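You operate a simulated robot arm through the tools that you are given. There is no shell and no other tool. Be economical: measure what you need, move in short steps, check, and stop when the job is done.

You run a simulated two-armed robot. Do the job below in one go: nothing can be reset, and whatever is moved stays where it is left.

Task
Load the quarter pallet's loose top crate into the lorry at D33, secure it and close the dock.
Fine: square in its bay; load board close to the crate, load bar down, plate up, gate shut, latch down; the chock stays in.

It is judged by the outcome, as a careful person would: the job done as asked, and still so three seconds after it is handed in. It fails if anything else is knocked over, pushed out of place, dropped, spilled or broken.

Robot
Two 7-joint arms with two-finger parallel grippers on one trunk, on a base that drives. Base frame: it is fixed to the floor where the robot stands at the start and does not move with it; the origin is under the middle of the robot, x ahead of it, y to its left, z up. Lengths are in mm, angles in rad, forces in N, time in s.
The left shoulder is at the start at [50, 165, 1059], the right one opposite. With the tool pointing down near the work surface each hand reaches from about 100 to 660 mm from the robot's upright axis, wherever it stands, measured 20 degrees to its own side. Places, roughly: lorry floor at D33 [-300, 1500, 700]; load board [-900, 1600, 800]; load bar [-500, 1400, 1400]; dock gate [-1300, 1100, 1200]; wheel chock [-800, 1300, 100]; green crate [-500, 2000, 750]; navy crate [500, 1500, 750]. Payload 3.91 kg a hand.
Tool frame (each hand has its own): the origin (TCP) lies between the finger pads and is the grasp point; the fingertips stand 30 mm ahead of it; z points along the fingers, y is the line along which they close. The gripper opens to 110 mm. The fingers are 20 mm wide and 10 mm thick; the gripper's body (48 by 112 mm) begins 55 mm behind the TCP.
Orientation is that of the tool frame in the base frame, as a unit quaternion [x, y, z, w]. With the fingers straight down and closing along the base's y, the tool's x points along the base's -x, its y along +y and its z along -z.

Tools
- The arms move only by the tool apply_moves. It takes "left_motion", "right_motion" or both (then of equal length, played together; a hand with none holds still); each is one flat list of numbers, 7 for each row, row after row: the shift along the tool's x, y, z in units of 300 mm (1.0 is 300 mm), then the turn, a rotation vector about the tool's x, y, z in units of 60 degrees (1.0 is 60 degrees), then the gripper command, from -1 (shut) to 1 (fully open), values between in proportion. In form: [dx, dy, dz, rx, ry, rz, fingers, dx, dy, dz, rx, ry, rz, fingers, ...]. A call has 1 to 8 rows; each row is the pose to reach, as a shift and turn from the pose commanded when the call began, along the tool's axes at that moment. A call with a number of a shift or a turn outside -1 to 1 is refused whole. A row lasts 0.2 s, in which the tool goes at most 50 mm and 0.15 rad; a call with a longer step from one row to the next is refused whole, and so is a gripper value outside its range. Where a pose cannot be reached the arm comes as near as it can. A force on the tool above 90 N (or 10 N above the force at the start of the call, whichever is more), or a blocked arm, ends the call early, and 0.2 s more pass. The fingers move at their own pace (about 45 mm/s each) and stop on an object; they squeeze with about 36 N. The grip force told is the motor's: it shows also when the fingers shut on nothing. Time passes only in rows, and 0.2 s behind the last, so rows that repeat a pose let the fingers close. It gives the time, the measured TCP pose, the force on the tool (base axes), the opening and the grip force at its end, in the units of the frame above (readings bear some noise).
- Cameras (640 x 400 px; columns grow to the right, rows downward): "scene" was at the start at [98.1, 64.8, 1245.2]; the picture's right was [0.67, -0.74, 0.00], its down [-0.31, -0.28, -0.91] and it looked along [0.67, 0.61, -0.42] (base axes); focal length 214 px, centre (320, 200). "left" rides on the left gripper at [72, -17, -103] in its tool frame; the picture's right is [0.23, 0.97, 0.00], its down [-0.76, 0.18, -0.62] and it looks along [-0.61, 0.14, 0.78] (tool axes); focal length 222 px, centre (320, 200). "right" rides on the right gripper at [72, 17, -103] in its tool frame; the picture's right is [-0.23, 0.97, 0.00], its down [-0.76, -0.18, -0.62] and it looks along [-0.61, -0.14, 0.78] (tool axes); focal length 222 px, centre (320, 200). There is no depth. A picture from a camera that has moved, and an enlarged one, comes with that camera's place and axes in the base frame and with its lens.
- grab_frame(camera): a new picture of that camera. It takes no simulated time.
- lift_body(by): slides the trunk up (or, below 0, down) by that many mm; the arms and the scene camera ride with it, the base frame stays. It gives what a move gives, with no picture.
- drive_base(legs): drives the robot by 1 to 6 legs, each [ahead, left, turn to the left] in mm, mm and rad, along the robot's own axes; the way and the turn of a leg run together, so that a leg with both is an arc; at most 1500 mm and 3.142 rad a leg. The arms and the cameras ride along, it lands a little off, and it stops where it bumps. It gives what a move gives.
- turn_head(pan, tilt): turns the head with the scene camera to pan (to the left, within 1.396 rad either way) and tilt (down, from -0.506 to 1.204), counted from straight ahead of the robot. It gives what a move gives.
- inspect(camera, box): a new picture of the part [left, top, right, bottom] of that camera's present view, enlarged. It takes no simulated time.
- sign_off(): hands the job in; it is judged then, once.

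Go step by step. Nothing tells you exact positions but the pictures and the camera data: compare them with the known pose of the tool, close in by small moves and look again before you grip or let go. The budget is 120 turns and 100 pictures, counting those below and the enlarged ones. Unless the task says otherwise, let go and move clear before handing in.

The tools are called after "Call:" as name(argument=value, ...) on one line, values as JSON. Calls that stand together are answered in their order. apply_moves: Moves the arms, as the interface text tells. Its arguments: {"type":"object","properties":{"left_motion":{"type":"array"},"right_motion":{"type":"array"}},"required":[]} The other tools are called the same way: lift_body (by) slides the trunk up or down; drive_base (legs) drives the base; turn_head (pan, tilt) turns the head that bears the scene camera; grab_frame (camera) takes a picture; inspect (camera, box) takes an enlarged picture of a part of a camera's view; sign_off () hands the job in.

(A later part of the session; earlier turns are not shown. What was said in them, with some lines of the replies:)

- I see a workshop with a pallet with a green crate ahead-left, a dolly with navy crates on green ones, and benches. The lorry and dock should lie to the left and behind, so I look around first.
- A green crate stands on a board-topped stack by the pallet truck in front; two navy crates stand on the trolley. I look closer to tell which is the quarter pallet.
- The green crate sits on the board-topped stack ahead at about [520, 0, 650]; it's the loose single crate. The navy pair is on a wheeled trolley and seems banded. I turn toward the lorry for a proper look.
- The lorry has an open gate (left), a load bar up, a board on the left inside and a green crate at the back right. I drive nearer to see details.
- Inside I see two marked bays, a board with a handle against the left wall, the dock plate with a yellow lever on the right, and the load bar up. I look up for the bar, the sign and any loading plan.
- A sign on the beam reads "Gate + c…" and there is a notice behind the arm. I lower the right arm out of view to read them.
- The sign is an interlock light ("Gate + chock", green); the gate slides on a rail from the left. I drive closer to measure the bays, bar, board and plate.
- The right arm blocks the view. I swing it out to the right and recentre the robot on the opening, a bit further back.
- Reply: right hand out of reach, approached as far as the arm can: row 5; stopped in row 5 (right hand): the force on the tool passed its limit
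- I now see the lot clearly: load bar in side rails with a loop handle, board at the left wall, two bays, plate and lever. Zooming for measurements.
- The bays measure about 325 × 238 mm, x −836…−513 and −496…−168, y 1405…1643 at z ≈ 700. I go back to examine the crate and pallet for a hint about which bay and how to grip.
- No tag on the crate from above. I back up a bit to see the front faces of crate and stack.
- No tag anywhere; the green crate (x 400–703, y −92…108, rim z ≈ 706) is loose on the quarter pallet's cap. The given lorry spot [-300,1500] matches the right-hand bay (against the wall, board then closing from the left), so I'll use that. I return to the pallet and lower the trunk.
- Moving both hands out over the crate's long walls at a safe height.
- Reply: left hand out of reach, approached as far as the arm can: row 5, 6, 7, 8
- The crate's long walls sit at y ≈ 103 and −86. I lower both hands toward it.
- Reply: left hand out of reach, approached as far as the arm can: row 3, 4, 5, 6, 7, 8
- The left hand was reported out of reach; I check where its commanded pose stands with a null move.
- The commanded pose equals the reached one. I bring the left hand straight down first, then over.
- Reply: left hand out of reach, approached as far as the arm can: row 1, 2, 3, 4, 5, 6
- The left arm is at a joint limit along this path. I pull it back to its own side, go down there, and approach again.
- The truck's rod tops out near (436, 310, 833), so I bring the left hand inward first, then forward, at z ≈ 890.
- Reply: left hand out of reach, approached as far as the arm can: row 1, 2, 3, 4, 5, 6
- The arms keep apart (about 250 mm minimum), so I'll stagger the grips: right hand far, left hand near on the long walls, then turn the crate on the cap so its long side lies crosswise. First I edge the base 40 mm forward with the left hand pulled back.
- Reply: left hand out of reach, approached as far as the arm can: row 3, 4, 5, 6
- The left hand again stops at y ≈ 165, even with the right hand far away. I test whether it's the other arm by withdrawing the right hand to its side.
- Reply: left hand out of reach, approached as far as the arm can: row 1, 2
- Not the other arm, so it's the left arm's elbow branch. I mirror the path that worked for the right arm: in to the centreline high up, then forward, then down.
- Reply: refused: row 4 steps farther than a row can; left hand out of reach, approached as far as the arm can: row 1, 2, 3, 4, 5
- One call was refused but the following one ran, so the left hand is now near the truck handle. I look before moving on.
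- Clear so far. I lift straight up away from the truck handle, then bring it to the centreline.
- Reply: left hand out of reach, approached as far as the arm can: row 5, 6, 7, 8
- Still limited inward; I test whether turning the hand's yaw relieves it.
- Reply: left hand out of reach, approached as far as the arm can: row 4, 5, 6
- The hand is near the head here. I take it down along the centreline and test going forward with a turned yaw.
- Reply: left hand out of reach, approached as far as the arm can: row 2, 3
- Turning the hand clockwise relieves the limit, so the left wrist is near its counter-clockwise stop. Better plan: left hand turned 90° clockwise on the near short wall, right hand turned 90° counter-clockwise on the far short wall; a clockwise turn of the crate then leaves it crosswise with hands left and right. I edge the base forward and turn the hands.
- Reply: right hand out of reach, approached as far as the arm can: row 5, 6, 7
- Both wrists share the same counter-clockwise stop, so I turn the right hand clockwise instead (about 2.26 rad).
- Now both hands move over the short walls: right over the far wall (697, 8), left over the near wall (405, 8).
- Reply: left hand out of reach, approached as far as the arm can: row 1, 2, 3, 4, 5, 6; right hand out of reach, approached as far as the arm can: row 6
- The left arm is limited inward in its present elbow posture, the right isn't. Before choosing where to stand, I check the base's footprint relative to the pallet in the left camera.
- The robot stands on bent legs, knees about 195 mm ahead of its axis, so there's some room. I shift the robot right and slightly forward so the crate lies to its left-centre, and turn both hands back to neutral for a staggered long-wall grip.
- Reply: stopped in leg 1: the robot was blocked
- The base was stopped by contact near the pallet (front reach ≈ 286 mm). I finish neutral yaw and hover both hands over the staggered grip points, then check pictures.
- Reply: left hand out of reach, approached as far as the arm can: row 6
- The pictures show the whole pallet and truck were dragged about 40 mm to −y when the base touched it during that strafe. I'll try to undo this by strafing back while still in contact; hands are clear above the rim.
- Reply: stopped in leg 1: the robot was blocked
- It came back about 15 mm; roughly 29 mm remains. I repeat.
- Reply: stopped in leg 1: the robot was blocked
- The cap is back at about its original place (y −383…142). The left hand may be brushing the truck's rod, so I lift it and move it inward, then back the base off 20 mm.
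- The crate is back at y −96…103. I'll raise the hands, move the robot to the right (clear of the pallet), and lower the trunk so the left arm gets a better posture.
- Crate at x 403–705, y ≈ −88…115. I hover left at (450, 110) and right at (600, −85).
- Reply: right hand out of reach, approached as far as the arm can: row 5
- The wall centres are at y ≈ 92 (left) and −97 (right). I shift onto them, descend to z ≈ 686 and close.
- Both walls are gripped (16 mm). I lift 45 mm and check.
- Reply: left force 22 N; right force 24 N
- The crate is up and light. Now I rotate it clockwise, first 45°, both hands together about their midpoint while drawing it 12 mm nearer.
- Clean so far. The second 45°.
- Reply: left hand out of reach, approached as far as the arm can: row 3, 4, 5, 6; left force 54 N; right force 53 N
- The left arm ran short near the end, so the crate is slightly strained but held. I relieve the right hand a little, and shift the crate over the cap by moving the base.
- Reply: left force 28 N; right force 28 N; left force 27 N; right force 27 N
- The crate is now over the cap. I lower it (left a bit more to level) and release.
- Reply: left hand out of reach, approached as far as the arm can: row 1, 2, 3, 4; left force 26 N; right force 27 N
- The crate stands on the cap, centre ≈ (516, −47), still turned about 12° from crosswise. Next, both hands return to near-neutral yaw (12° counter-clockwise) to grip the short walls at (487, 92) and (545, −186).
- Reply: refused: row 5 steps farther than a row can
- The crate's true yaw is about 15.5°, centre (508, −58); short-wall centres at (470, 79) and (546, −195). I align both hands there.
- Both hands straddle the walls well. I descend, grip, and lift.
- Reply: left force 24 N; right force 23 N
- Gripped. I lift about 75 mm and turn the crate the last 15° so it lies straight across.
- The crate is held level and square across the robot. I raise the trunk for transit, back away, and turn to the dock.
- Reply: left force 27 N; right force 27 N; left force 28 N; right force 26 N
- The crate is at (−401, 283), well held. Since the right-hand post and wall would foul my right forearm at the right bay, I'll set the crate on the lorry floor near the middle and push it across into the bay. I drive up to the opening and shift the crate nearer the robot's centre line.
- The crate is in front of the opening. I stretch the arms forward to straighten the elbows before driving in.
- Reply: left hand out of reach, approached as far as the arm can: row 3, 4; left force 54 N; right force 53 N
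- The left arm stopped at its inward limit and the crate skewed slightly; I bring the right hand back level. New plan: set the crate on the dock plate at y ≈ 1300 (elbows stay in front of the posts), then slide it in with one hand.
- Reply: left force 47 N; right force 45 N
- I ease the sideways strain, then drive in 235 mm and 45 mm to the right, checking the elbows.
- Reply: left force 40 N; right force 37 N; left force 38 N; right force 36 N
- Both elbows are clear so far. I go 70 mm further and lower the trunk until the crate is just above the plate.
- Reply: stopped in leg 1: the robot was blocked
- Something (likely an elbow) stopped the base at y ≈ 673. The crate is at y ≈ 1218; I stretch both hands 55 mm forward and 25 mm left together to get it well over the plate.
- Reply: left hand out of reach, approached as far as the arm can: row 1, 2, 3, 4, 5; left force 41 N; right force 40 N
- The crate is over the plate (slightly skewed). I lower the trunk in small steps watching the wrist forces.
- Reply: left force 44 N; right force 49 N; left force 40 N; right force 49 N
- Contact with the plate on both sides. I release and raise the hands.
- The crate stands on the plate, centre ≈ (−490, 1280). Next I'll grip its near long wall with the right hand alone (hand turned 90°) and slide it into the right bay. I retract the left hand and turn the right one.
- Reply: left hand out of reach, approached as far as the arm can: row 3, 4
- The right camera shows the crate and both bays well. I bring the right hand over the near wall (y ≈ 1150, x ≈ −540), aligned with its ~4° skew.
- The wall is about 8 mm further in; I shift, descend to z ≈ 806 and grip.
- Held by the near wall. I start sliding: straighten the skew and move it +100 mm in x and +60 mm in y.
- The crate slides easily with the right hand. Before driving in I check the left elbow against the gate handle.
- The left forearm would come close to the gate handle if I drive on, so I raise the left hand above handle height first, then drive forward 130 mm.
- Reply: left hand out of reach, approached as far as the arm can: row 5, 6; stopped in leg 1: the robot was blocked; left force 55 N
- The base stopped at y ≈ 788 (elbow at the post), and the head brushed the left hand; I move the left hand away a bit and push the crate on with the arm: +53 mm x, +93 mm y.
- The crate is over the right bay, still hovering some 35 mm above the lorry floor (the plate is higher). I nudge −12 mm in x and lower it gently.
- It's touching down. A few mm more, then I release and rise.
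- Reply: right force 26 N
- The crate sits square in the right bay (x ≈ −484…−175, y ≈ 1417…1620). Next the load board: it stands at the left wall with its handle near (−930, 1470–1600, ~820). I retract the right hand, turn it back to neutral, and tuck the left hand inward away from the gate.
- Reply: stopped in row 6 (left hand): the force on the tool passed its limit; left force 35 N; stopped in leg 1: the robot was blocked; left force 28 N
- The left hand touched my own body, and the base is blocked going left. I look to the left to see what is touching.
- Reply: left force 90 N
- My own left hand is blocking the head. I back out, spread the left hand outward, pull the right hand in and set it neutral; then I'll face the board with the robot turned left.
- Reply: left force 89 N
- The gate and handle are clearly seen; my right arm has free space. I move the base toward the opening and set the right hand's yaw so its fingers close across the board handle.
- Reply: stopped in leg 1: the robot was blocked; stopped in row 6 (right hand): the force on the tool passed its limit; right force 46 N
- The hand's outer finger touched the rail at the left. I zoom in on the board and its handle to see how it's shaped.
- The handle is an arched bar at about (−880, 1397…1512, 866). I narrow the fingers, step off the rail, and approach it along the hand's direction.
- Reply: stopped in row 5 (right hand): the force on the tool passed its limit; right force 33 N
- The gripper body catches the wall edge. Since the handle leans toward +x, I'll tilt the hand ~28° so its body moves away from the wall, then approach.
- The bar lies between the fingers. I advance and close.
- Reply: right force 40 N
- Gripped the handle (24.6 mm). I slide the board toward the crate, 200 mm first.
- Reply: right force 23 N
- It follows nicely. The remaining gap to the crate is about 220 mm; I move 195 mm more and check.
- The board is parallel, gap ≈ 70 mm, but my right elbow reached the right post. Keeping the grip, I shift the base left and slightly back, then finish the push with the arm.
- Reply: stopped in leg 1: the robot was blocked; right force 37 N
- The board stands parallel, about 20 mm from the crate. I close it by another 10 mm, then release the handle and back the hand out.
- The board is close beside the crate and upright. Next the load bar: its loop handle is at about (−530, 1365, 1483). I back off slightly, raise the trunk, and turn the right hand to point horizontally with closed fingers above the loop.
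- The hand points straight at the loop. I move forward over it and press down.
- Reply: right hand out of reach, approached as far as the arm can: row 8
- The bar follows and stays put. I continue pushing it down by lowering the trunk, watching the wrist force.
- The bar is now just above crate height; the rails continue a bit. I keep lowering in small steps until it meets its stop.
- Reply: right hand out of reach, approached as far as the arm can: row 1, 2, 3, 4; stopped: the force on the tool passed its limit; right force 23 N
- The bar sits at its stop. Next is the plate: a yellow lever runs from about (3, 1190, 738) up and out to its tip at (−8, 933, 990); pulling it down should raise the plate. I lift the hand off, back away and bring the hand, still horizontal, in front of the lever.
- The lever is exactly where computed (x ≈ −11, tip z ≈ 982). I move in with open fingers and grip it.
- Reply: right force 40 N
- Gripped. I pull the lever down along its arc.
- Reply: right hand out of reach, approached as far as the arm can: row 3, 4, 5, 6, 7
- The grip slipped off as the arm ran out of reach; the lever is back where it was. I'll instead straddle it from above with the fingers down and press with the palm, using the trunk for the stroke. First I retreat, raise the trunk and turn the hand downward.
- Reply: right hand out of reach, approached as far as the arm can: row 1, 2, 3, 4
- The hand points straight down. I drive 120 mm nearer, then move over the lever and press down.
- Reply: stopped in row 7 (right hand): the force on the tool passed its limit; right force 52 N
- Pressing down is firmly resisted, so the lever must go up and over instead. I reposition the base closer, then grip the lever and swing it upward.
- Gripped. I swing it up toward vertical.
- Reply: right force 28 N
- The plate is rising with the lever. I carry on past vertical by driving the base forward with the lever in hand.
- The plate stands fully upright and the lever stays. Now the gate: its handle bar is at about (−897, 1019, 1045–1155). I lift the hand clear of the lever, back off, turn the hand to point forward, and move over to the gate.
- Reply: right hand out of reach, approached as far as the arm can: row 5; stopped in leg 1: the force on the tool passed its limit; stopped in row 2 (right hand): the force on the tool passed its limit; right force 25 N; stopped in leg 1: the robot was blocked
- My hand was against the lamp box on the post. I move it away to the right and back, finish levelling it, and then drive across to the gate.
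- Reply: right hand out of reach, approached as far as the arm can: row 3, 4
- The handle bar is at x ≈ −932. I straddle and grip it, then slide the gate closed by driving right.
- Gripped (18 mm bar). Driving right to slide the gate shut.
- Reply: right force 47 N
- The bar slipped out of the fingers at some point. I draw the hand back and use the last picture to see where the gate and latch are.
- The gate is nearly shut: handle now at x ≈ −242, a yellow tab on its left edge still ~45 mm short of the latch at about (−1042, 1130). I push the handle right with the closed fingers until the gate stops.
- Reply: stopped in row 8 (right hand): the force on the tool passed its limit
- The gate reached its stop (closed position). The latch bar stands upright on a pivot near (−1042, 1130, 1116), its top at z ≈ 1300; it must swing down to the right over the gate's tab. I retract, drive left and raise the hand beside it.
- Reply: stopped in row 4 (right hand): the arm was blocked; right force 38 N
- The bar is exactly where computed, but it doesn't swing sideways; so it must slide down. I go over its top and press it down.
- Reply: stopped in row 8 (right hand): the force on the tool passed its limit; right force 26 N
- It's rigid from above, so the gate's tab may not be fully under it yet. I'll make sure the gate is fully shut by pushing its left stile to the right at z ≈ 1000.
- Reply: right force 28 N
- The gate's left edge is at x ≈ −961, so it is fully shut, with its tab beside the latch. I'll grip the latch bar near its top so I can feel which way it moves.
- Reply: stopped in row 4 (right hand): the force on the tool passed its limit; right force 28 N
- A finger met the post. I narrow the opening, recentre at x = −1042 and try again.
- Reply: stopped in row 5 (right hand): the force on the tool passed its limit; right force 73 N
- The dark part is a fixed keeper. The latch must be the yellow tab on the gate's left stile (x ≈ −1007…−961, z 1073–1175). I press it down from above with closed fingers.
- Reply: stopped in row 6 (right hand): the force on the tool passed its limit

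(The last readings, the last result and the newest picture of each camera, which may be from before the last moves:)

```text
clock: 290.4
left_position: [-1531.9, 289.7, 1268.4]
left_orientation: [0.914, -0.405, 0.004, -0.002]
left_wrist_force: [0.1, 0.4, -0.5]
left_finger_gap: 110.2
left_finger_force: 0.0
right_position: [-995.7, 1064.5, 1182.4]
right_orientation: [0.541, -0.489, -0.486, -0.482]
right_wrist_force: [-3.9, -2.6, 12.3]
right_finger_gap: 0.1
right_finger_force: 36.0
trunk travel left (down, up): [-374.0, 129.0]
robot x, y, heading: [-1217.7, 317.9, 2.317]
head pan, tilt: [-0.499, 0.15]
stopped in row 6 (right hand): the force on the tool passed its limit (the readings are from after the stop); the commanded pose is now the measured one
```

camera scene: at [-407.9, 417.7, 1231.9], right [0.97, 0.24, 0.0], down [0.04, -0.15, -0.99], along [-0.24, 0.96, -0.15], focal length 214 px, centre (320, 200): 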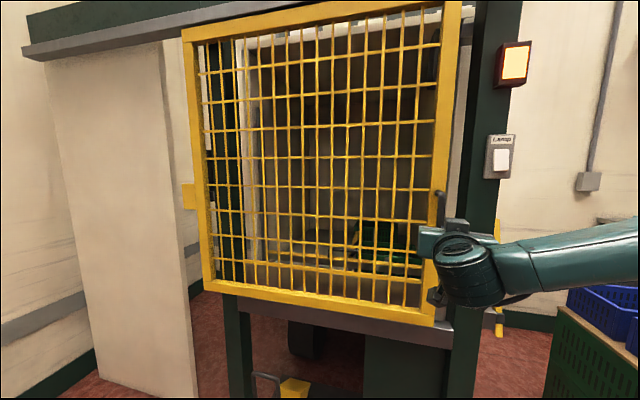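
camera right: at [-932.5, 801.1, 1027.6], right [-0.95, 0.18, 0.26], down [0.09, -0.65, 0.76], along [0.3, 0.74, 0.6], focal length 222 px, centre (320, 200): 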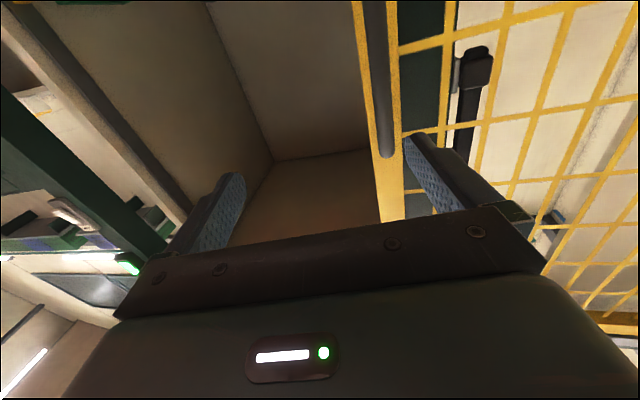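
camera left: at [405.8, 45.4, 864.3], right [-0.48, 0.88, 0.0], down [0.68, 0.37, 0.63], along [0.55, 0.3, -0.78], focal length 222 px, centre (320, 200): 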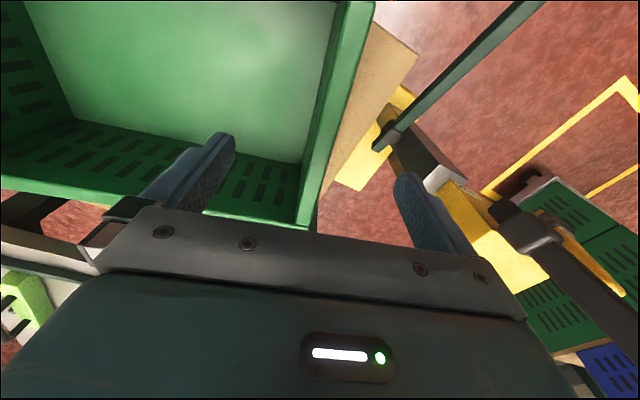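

The tab is a fixed strike, and the dark bar beside it (x −1052…−1018, hinged at z ≈ 1116, top 1300) must fold forward and down to block it. I'll take it by the top with the hand pointing down, closing front-to-back. First I retreat, rise and turn the hand.

Call:
apply_moves(right_motion=[-0.05, 0, -0.12, 0, 0, 0, -1, -0.05, 0, -0.25, 0, 0, 0, -1, -0.05, 0, -0.38, 0, 0, 0, -1, -0.05, 0, -0.5, 0, 0, 0, 0.2])

Call:
lift_body(by=122)

Call:
apply_moves(right_motion=[0, 0, 0, 0.072, 0.072, 0.072, 0.2, 0, 0, 0, 0.144, 0.144, 0.144, 0.2, 0, 0, 0, 0.216, 0.216, 0.216, 0.2, 0, 0, 0, 0.289, 0.289, 0.289, 0.2, 0, 0, 0, 0.361, 0.361, 0.361, 0.2, 0, 0, 0, 0.433, 0.433, 0.433, 0.2, 0, 0, 0, 0.505, 0.505, 0.505, 0.2, 0, 0, 0, 0.577, 0.577, 0.577, 0.2])

Call:
apply_moves(right_motion=[0, 0, 0, 0.072, 0.072, 0.072, 0.2, 0, 0, 0, 0.144, 0.144, 0.144, 0.2, 0, 0, 0, 0.216, 0.216, 0.216, 0.2, 0, 0, 0, 0.289, 0.289, 0.289, 0.2, 0, 0, 0, 0.361, 0.361, 0.361, 0.2, 0, 0, 0, 0.433, 0.433, 0.433, 0.2, 0, 0, 0, 0.505, 0.505, 0.505, 0.2, 0, 0, 0, 0.577, 0.577, 0.577, 0.2])

```text
clock: 291.4
left_position: [-1532.0, 289.8, 1268.9]
left_orientation: [0.914, -0.405, 0.003, -0.003]
left_wrist_force: [-0.3, -0.3, -0.9]
left_finger_gap: 109.9
left_finger_force: 0.1
right_position: [-988.0, 916.2, 1201.2]
right_orientation: [0.543, -0.493, -0.481, -0.481]
right_wrist_force: [0.4, 0.9, -0.2]
right_finger_gap: 32.7
right_finger_force: 0.0
trunk travel left (down, up): [-374.0, 129.0]
robot x, y, heading: [-1214.1, 319.5, 2.317]
head pan, tilt: [-0.499, 0.15]
```

```text
clock: 292.9
left_position: [-1531.5, 290.2, 1390.5]
left_orientation: [0.914, -0.405, 0.003, -0.001]
left_wrist_force: [-0.2, -1.3, 0.1]
left_finger_gap: 110.1
left_finger_force: 0.0
right_position: [-986.2, 917.2, 1324.1]
right_orientation: [0.543, -0.492, -0.482, -0.48]
right_wrist_force: [0.3, 0.5, 0.0]
right_finger_gap: 66.1
right_finger_force: 0.0
trunk travel left (down, up): [-496.0, 7.0]
robot x, y, heading: [-1214.6, 322.7, 2.315]
head pan, tilt: [-0.499, 0.15]
```

```text
clock: 294.7
left_position: [-1532.3, 291.9, 1389.2]
left_orientation: [0.914, -0.405, 0.005, -0.002]
left_wrist_force: [-0.1, -0.9, -0.8]
left_finger_gap: 110.1
left_finger_force: 0.0
right_position: [-987.7, 917.0, 1322.4]
right_orientation: [-0.328, 0.862, 0.255, 0.291]
right_wrist_force: [0.0, -0.1, 0.5]
right_finger_gap: 66.0
right_finger_force: 0.0
trunk travel left (down, up): [-496.0, 7.0]
robot x, y, heading: [-1214.3, 319.2, 2.315]
head pan, tilt: [-0.499, 0.15]
```

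```text
clock: 296.5
left_position: [-1531.2, 291.4, 1390.7]
left_orientation: [0.914, -0.405, 0.004, -0.001]
left_wrist_force: [0.3, 0.8, -0.2]
left_finger_gap: 110.2
left_finger_force: 0.0
right_position: [-986.6, 917.3, 1323.3]
right_orientation: [-0.026, 0.999, -0.038, 0.024]
right_wrist_force: [0.3, 0.8, 0.2]
right_finger_gap: 65.9
right_finger_force: 0.1
trunk travel left (down, up): [-496.0, 7.0]
robot x, y, heading: [-1217.2, 322.1, 2.318]
head pan, tilt: [-0.499, 0.15]
```

Call:
apply_moves(right_motion=[0.06, 0, -0.06, -0.036, 0.023, 0.025, 0.2, 0.12, 0, -0.12, -0.073, 0.046, 0.05, 0.2, 0.183, 0, -0.12, -0.073, 0.046, 0.05, 0.2])

Call:
drive_base(legs=[[125, -115, 0]])

Call:
apply_moves(right_motion=[0, 0.09, 0, 0, 0, 0, 0.2, 0, 0.177, 0, 0, 0, 0, 0.2, 0, 0.177, 0.1, 0, 0, 0, 0.2, 0, 0.177, 0.22, 0, 0, 0, 0.2, 0, 0.177, 0.22, 0, 0, 0, -1, 0, 0.177, 0.22, 0, 0, 0, -1, 0, 0.177, 0.22, 0, 0, 0, -1, 0, 0.177, 0.22, 0, 0, 0, -1])

```text
clock: 297.3
left_position: [-1531.7, 291.4, 1390.7]
left_orientation: [0.914, -0.405, 0.005, -0.002]
left_wrist_force: [-0.7, -0.5, 1.4]
left_finger_gap: 110.0
left_finger_force: 0.1
right_position: [-1043.8, 917.3, 1357.6]
right_orientation: [0.001, 1.0, 0.001, 0.002]
right_wrist_force: [-0.3, 0.8, -0.4]
right_finger_gap: 65.9
right_finger_force: 0.0
trunk travel left (down, up): [-496.0, 7.0]
robot x, y, heading: [-1211.1, 317.9, 2.319]
head pan, tilt: [-0.499, 0.15]
```

```text
clock: 298.8
left_position: [-1532.1, 461.4, 1390.8]
left_orientation: [0.914, -0.405, 0.005, -0.002]
left_wrist_force: [-1.4, -0.3, -0.2]
left_finger_gap: 109.8
left_finger_force: 0.0
right_position: [-1042.8, 1085.3, 1358.3]
right_orientation: [0.0, 1.0, 0.002, 0.002]
right_wrist_force: [-4.8, -1.7, 1.6]
right_finger_gap: 66.3
right_finger_force: 0.0
trunk travel left (down, up): [-496.0, 7.0]
robot x, y, heading: [-1215.0, 488.9, 2.314]
head pan, tilt: [-0.499, 0.15]
```

```text
clock: 299.6
left_position: [-1534.8, 444.6, 1389.5]
left_orientation: [0.913, -0.408, 0.003, -0.007]
left_wrist_force: [0.6, -0.2, -0.1]
left_finger_gap: 109.8
left_finger_force: 0.1
right_position: [-1046.2, 1115.1, 1348.5]
right_orientation: [0.001, 1.0, 0.009, 0.004]
right_wrist_force: [9.5, -65.6, 6.0]
right_finger_gap: 65.7
right_finger_force: 0.2
trunk travel left (down, up): [-496.0, 7.0]
robot x, y, heading: [-1217.3, 487.4, 2.309]
head pan, tilt: [-0.499, 0.15]
stopped in row 4 (right hand): the force on the tool passed its limit (the readings are from after the stop); the commanded pose is now the measured one
```

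Something stands right behind the bar. I back off slightly, open fully, lower over the top and close on it.

Call:
apply_moves(right_motion=[0, -0.03, 0, 0, 0, 0, 1, 0, -0.03, 0, 0, 0, 0, 1, 0, -0.03, 0, 0, 0, 0, 1, 0, -0.03, 0.1, 0, 0, 0, 1, 0, -0.03, 0.21, 0, 0, 0, 1])

Call:
apply_moves(right_motion=[0, 0, 0, 0, 0, 0, -1, 0, 0, 0, 0, 0, 0, -1, 0, 0, 0, 0, 0, 0, -1, 0, 0, 0, 0, 0, 0, -1, 0, 0, 0, 0, 0, 0, -1, 0, 0, 0, 0, 0, 0, -1])

```text
clock: 300.8
left_position: [-1536.2, 449.5, 1389.8]
left_orientation: [0.914, -0.406, 0.004, -0.007]
left_wrist_force: [-0.4, 0.3, 0.7]
left_finger_gap: 109.9
left_finger_force: 0.0
right_position: [-1047.2, 1116.1, 1285.0]
right_orientation: [-0.001, 1.0, 0.012, 0.003]
right_wrist_force: [-0.9, -38.3, 23.3]
right_finger_gap: 110.2
right_finger_force: 0.0
trunk travel left (down, up): [-496.0, 7.0]
robot x, y, heading: [-1211.7, 490.7, 2.317]
head pan, tilt: [-0.499, 0.15]
```

```text
clock: 302.2
left_position: [-1535.8, 449.2, 1390.4]
left_orientation: [0.913, -0.407, 0.004, -0.008]
left_wrist_force: [-0.8, 0.4, 0.0]
left_finger_gap: 110.2
left_finger_force: 0.1
right_position: [-1047.2, 1116.3, 1284.5]
right_orientation: [-0.001, 1.0, 0.013, 0.003]
right_wrist_force: [1.9, -45.4, 23.3]
right_finger_gap: 25.9
right_finger_force: 41.3
trunk travel left (down, up): [-496.0, 7.0]
robot x, y, heading: [-1217.4, 487.2, 2.316]
head pan, tilt: [-0.499, 0.15]
```

I have the bar between the fingers (26 mm). I pull it forward along an arc about its lower pivot.

Call:
apply_moves(right_motion=[0, -0.083, 0.006, -0.141, 0, 0, -1, 0, -0.166, 0.025, -0.282, 0, 0, -1, 0, -0.244, 0.055, -0.424, 0, 0, -1, 0, -0.317, 0.097, -0.565, 0, 0, -1, 0, -0.383, 0.149, -0.706, 0, 0, -1, 0, -0.44, 0.21, -0.847, 0, 0, -1, 0, -0.488, 0.279, -0.988, 0, 0, -1])

```text
clock: 303.8
left_position: [-1535.0, 444.0, 1390.6]
left_orientation: [0.914, -0.406, 0.001, -0.008]
left_wrist_force: [0.1, 0.0, 0.0]
left_finger_gap: 109.7
left_finger_force: 0.0
right_position: [-1042.8, 1031.1, 1229.9]
right_orientation: [-0.014, 0.878, 0.478, -0.016]
right_wrist_force: [-14.5, -65.4, 49.2]
right_finger_gap: 31.8
right_finger_force: 45.3
right hand out of reach, approached as far as the arm can: row 5, 6, 7
trunk travel left (down, up): [-496.0, 7.0]
robot x, y, heading: [-1212.8, 484.9, 2.312]
head pan, tilt: [-0.499, 0.15]
stopped in row 7 (right hand): the force on the tool passed its limit (the readings are from after the stop); the commanded pose is now the measured one
```

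The bar is swinging forward with me (about 60° so far). I press it further down with the trunk.

Call:
lift_body(by=-60)

Call:
lift_body(by=-60)

```text
clock: 304.5
left_position: [-1533.1, 448.8, 1343.7]
left_orientation: [0.913, -0.407, 0.003, -0.007]
left_wrist_force: [-0.3, -0.3, 0.5]
left_finger_gap: 110.0
left_finger_force: 0.0
right_position: [-1037.9, 1036.0, 1186.1]
right_orientation: [-0.012, 0.875, 0.483, -0.009]
right_wrist_force: [0.6, -47.6, 26.3]
right_finger_gap: 19.9
right_finger_force: 45.0
trunk travel left (down, up): [-450.0, 53.0]
robot x, y, heading: [-1214.5, 486.6, 2.308]
head pan, tilt: [-0.499, 0.15]
stopped: the force on the tool passed its limit (the readings are from after the stop); the commanded pose is now the measured one
```

```text
clock: 305.0
left_position: [-1534.8, 445.6, 1328.0]
left_orientation: [0.913, -0.408, 0.002, -0.007]
left_wrist_force: [-0.2, 0.2, -0.4]
left_finger_gap: 110.2
left_finger_force: 0.1
right_position: [-1037.7, 1033.1, 1182.7]
right_orientation: [-0.013, 0.866, 0.499, -0.01]
right_wrist_force: [1.0, -60.6, 34.2]
right_finger_gap: 20.0
right_finger_force: 45.0
trunk travel left (down, up): [-435.0, 68.0]
robot x, y, heading: [-1213.9, 482.1, 2.304]
head pan, tilt: [-0.499, 0.15]
stopped: the force on the tool passed its limit (the readings are from after the stop); the commanded pose is now the measured one
5 turns are left
```

The latch has come down to a firm stop. I open the fingers, withdraw straight back without lifting it, and move clear.

Call:
apply_moves(right_motion=[0, 0, 0, 0, 0, 0, 1, 0, 0, 0, 0, 0, 0, 1, 0, 0, 0, 0, 0, 0, 1, 0, 0, 0, 0, 0, 0, 1, 0, -0.06, -0.09, 0, 0, 0, 1, 0, -0.12, -0.19, 0, 0, 0, 1, 0, -0.18, -0.28, 0, 0, 0, 1, 0, -0.24, -0.37, 0, 0, 0, 1])

Call:
drive_base(legs=[[-110, 103, 0]])

```text
clock: 306.8
left_position: [-1530.9, 456.4, 1329.1]
left_orientation: [0.913, -0.408, 0.002, -0.002]
left_wrist_force: [-0.1, -0.4, 0.1]
left_finger_gap: 110.1
left_finger_force: 0.0
right_position: [-980.5, 1006.5, 1226.5]
right_orientation: [-0.011, 0.871, 0.491, -0.011]
right_wrist_force: [0.1, -0.7, 0.0]
right_finger_gap: 109.9
right_finger_force: 0.0
right hand out of reach, approached as far as the arm can: row 5, 6, 7, 8
trunk travel left (down, up): [-435.0, 68.0]
robot x, y, heading: [-1213.5, 485.5, 2.316]
head pan, tilt: [-0.499, 0.15]
```

```text
clock: 308.1
left_position: [-1534.9, 310.1, 1329.5]
left_orientation: [0.913, -0.408, 0.004, -0.002]
left_wrist_force: [0.6, 0.2, -1.0]
left_finger_gap: 109.6
left_finger_force: 0.0
right_position: [-981.2, 859.4, 1227.2]
right_orientation: [-0.011, 0.871, 0.491, -0.009]
right_wrist_force: [-0.4, 0.6, 0.7]
right_finger_gap: 110.0
right_finger_force: 0.1
trunk travel left (down, up): [-435.0, 68.0]
robot x, y, heading: [-1218.6, 339.4, 2.312]
head pan, tilt: [-0.499, 0.15]
4 turns are left
```

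The hand drifted upward while withdrawing, so to be sure the latch is down I press it once more from above with closed fingers.

Call:
lift_body(by=65)

Call:
apply_moves(right_motion=[0.06, 0, 0, 0, 0, 0, -1, 0.12, 0, 0, 0, 0, 0, -1, 0.18, 0, 0, 0, 0, 0, -1, 0.18, 0, 0, 0, 0, 0, -1, 0.18, 0, 0, 0, 0, 0, -1, 0.18, 0, 0, 0, 0, 0, -1])

Call:
drive_base(legs=[[116, -108, 0]])

Call:
lift_body(by=-60)

Call:
lift_body(by=-70)

```text
clock: 309.2
left_position: [-1533.0, 309.6, 1394.6]
left_orientation: [0.913, -0.408, 0.004, -0.002]
left_wrist_force: [-1.2, -0.3, 0.3]
left_finger_gap: 110.2
left_finger_force: 0.0
right_position: [-981.1, 860.9, 1292.6]
right_orientation: [-0.012, 0.872, 0.49, -0.01]
right_wrist_force: [-0.7, -0.9, 0.6]
right_finger_gap: 110.1
right_finger_force: 0.0
trunk travel left (down, up): [-500.0, 3.0]
robot x, y, heading: [-1217.4, 339.7, 2.312]
head pan, tilt: [-0.499, 0.15]
```

```text
clock: 310.6
left_position: [-1533.6, 310.3, 1395.0]
left_orientation: [0.913, -0.408, 0.004, -0.002]
left_wrist_force: [-0.5, -0.6, -0.2]
left_finger_gap: 109.9
left_finger_force: 0.0
right_position: [-1028.6, 874.4, 1302.7]
right_orientation: [-0.012, 0.872, 0.49, -0.01]
right_wrist_force: [0.2, -0.1, -0.3]
right_finger_gap: 0.0
right_finger_force: 14.2
right hand out of reach, approached as far as the arm can: row 1, 2, 3, 4, 5, 6
trunk travel left (down, up): [-500.0, 3.0]
robot x, y, heading: [-1218.9, 339.6, 2.309]
head pan, tilt: [-0.499, 0.15]
```

```text
clock: 312.0
left_position: [-1530.8, 468.6, 1394.2]
left_orientation: [0.913, -0.408, 0.004, -0.002]
left_wrist_force: [-0.8, -1.2, 0.5]
left_finger_gap: 110.0
left_finger_force: 0.1
right_position: [-1027.6, 1033.0, 1301.9]
right_orientation: [-0.012, 0.872, 0.489, -0.01]
right_wrist_force: [0.7, 0.0, -0.3]
right_finger_gap: 0.1
right_finger_force: 36.0
trunk travel left (down, up): [-500.0, 3.0]
robot x, y, heading: [-1217.3, 500.2, 2.308]
head pan, tilt: [-0.499, 0.15]
```

```text
clock: 313.0
left_position: [-1531.3, 468.3, 1335.6]
left_orientation: [0.913, -0.409, 0.004, -0.001]
left_wrist_force: [0.2, 0.5, 0.3]
left_finger_gap: 110.1
left_finger_force: 0.1
right_position: [-1027.9, 1034.1, 1243.9]
right_orientation: [-0.011, 0.872, 0.49, -0.01]
right_wrist_force: [0.6, 0.2, 0.7]
right_finger_gap: 0.1
right_finger_force: 35.6
trunk travel left (down, up): [-440.0, 63.0]
robot x, y, heading: [-1218.0, 495.3, 2.307]
head pan, tilt: [-0.499, 0.15]
```

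```text
clock: 314.1
left_position: [-1531.5, 468.3, 1264.1]
left_orientation: [0.913, -0.408, 0.003, -0.002]
left_wrist_force: [-0.6, -0.5, -0.2]
left_finger_gap: 109.8
left_finger_force: 0.0
right_position: [-1028.0, 1032.5, 1171.6]
right_orientation: [-0.012, 0.872, 0.489, -0.011]
right_wrist_force: [0.6, -0.7, 1.5]
right_finger_gap: 0.0
right_finger_force: 35.9
trunk travel left (down, up): [-370.0, 133.0]
robot x, y, heading: [-1217.7, 496.0, 2.315]
head pan, tilt: [-0.499, 0.15]
3 turns are left
```

No resistance yet, so the bar is going or already gone down; I continue the stroke lower, then back straight out.

Call:
lift_body(by=-50)

Call:
lift_body(by=-45)

Call:
drive_base(legs=[[-110, 103, 0]])

```text
clock: 314.9
left_position: [-1531.7, 464.0, 1216.9]
left_orientation: [0.913, -0.408, 0.003, -0.003]
left_wrist_force: [0.0, 0.0, 0.7]
left_finger_gap: 110.0
left_finger_force: 0.0
right_position: [-1027.0, 1033.5, 1151.0]
right_orientation: [-0.011, 0.85, 0.526, -0.013]
right_wrist_force: [-6.3, -16.4, 26.3]
right_finger_gap: 0.0
right_finger_force: 36.2
trunk travel left (down, up): [-322.0, 181.0]
robot x, y, heading: [-1212.3, 496.0, 2.315]
head pan, tilt: [-0.499, 0.15]
stopped: the force on the tool passed its limit (the readings are from after the stop); the commanded pose is now the measured one
```

```text
clock: 315.4
left_position: [-1534.2, 460.1, 1199.9]
left_orientation: [0.913, -0.408, 0.004, -0.005]
left_wrist_force: [-0.3, -0.4, -0.1]
left_finger_gap: 109.9
left_finger_force: 0.1
right_position: [-1026.9, 1031.7, 1150.8]
right_orientation: [-0.008, 0.837, 0.546, -0.016]
right_wrist_force: [-8.5, -33.2, 37.5]
right_finger_gap: 0.0
right_finger_force: 36.3
trunk travel left (down, up): [-306.0, 197.0]
robot x, y, heading: [-1217.9, 495.2, 2.315]
head pan, tilt: [-0.499, 0.15]
stopped: the force on the tool passed its limit (the readings are from after the stop); the commanded pose is now the measured one
```

```text
clock: 316.7
left_position: [-1530.5, 315.8, 1201.3]
left_orientation: [0.913, -0.408, 0.004, -0.002]
left_wrist_force: [0.0, 0.8, 0.5]
left_finger_gap: 110.2
left_finger_force: 0.0
right_position: [-1024.7, 887.0, 1143.4]
right_orientation: [-0.007, 0.843, 0.538, -0.013]
right_wrist_force: [-0.5, 0.0, 0.5]
right_finger_gap: 0.0
right_finger_force: 36.4
trunk travel left (down, up): [-306.0, 197.0]
robot x, y, heading: [-1215.0, 346.1, 2.31]
head pan, tilt: [-0.499, 0.15]
2 turns are left
```

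The latch bar met its lower stop at z ≈ 1135 (fingertips), my hand is back out, and everything is clear of the dock, so I hand the job in.

Call:
sign_off()

```text
The job is handed in.
```

The job is handed in, but I could not confirm that the latch is down. I had used all my pictures by then and found and worked the latch by touch. The bar I took for the latch folded forward and came to a firm stop.

| Item | State when handed in |
|---|---|
| **Crate** | In the right-hand bay, square to its lines when I let go. Nothing marked which bay was meant; I chose the right one because the given lorry spot matched it. |
| **Load board** | Upright and parallel, about 10 mm from the crate |
| **Load bar** | Down at its stop |
| **Dock plate** | Up, held by its lever |
| **Gate** | Pushed shut to its stop, judged by contact only |
| **Chock** | Not touched |

- **Pallet moved:** early on, my base dragged the quarter pallet and truck about 40 mm sideways. I pushed them back to within a few millimetres, but they may still sit 10–20 mm further forward than at the start.
- **Contacts:** my hand bumped the lamp box on the right post while I was working the plate lever. Some pushes on the gate tab, keeper and latch reached the force limit.
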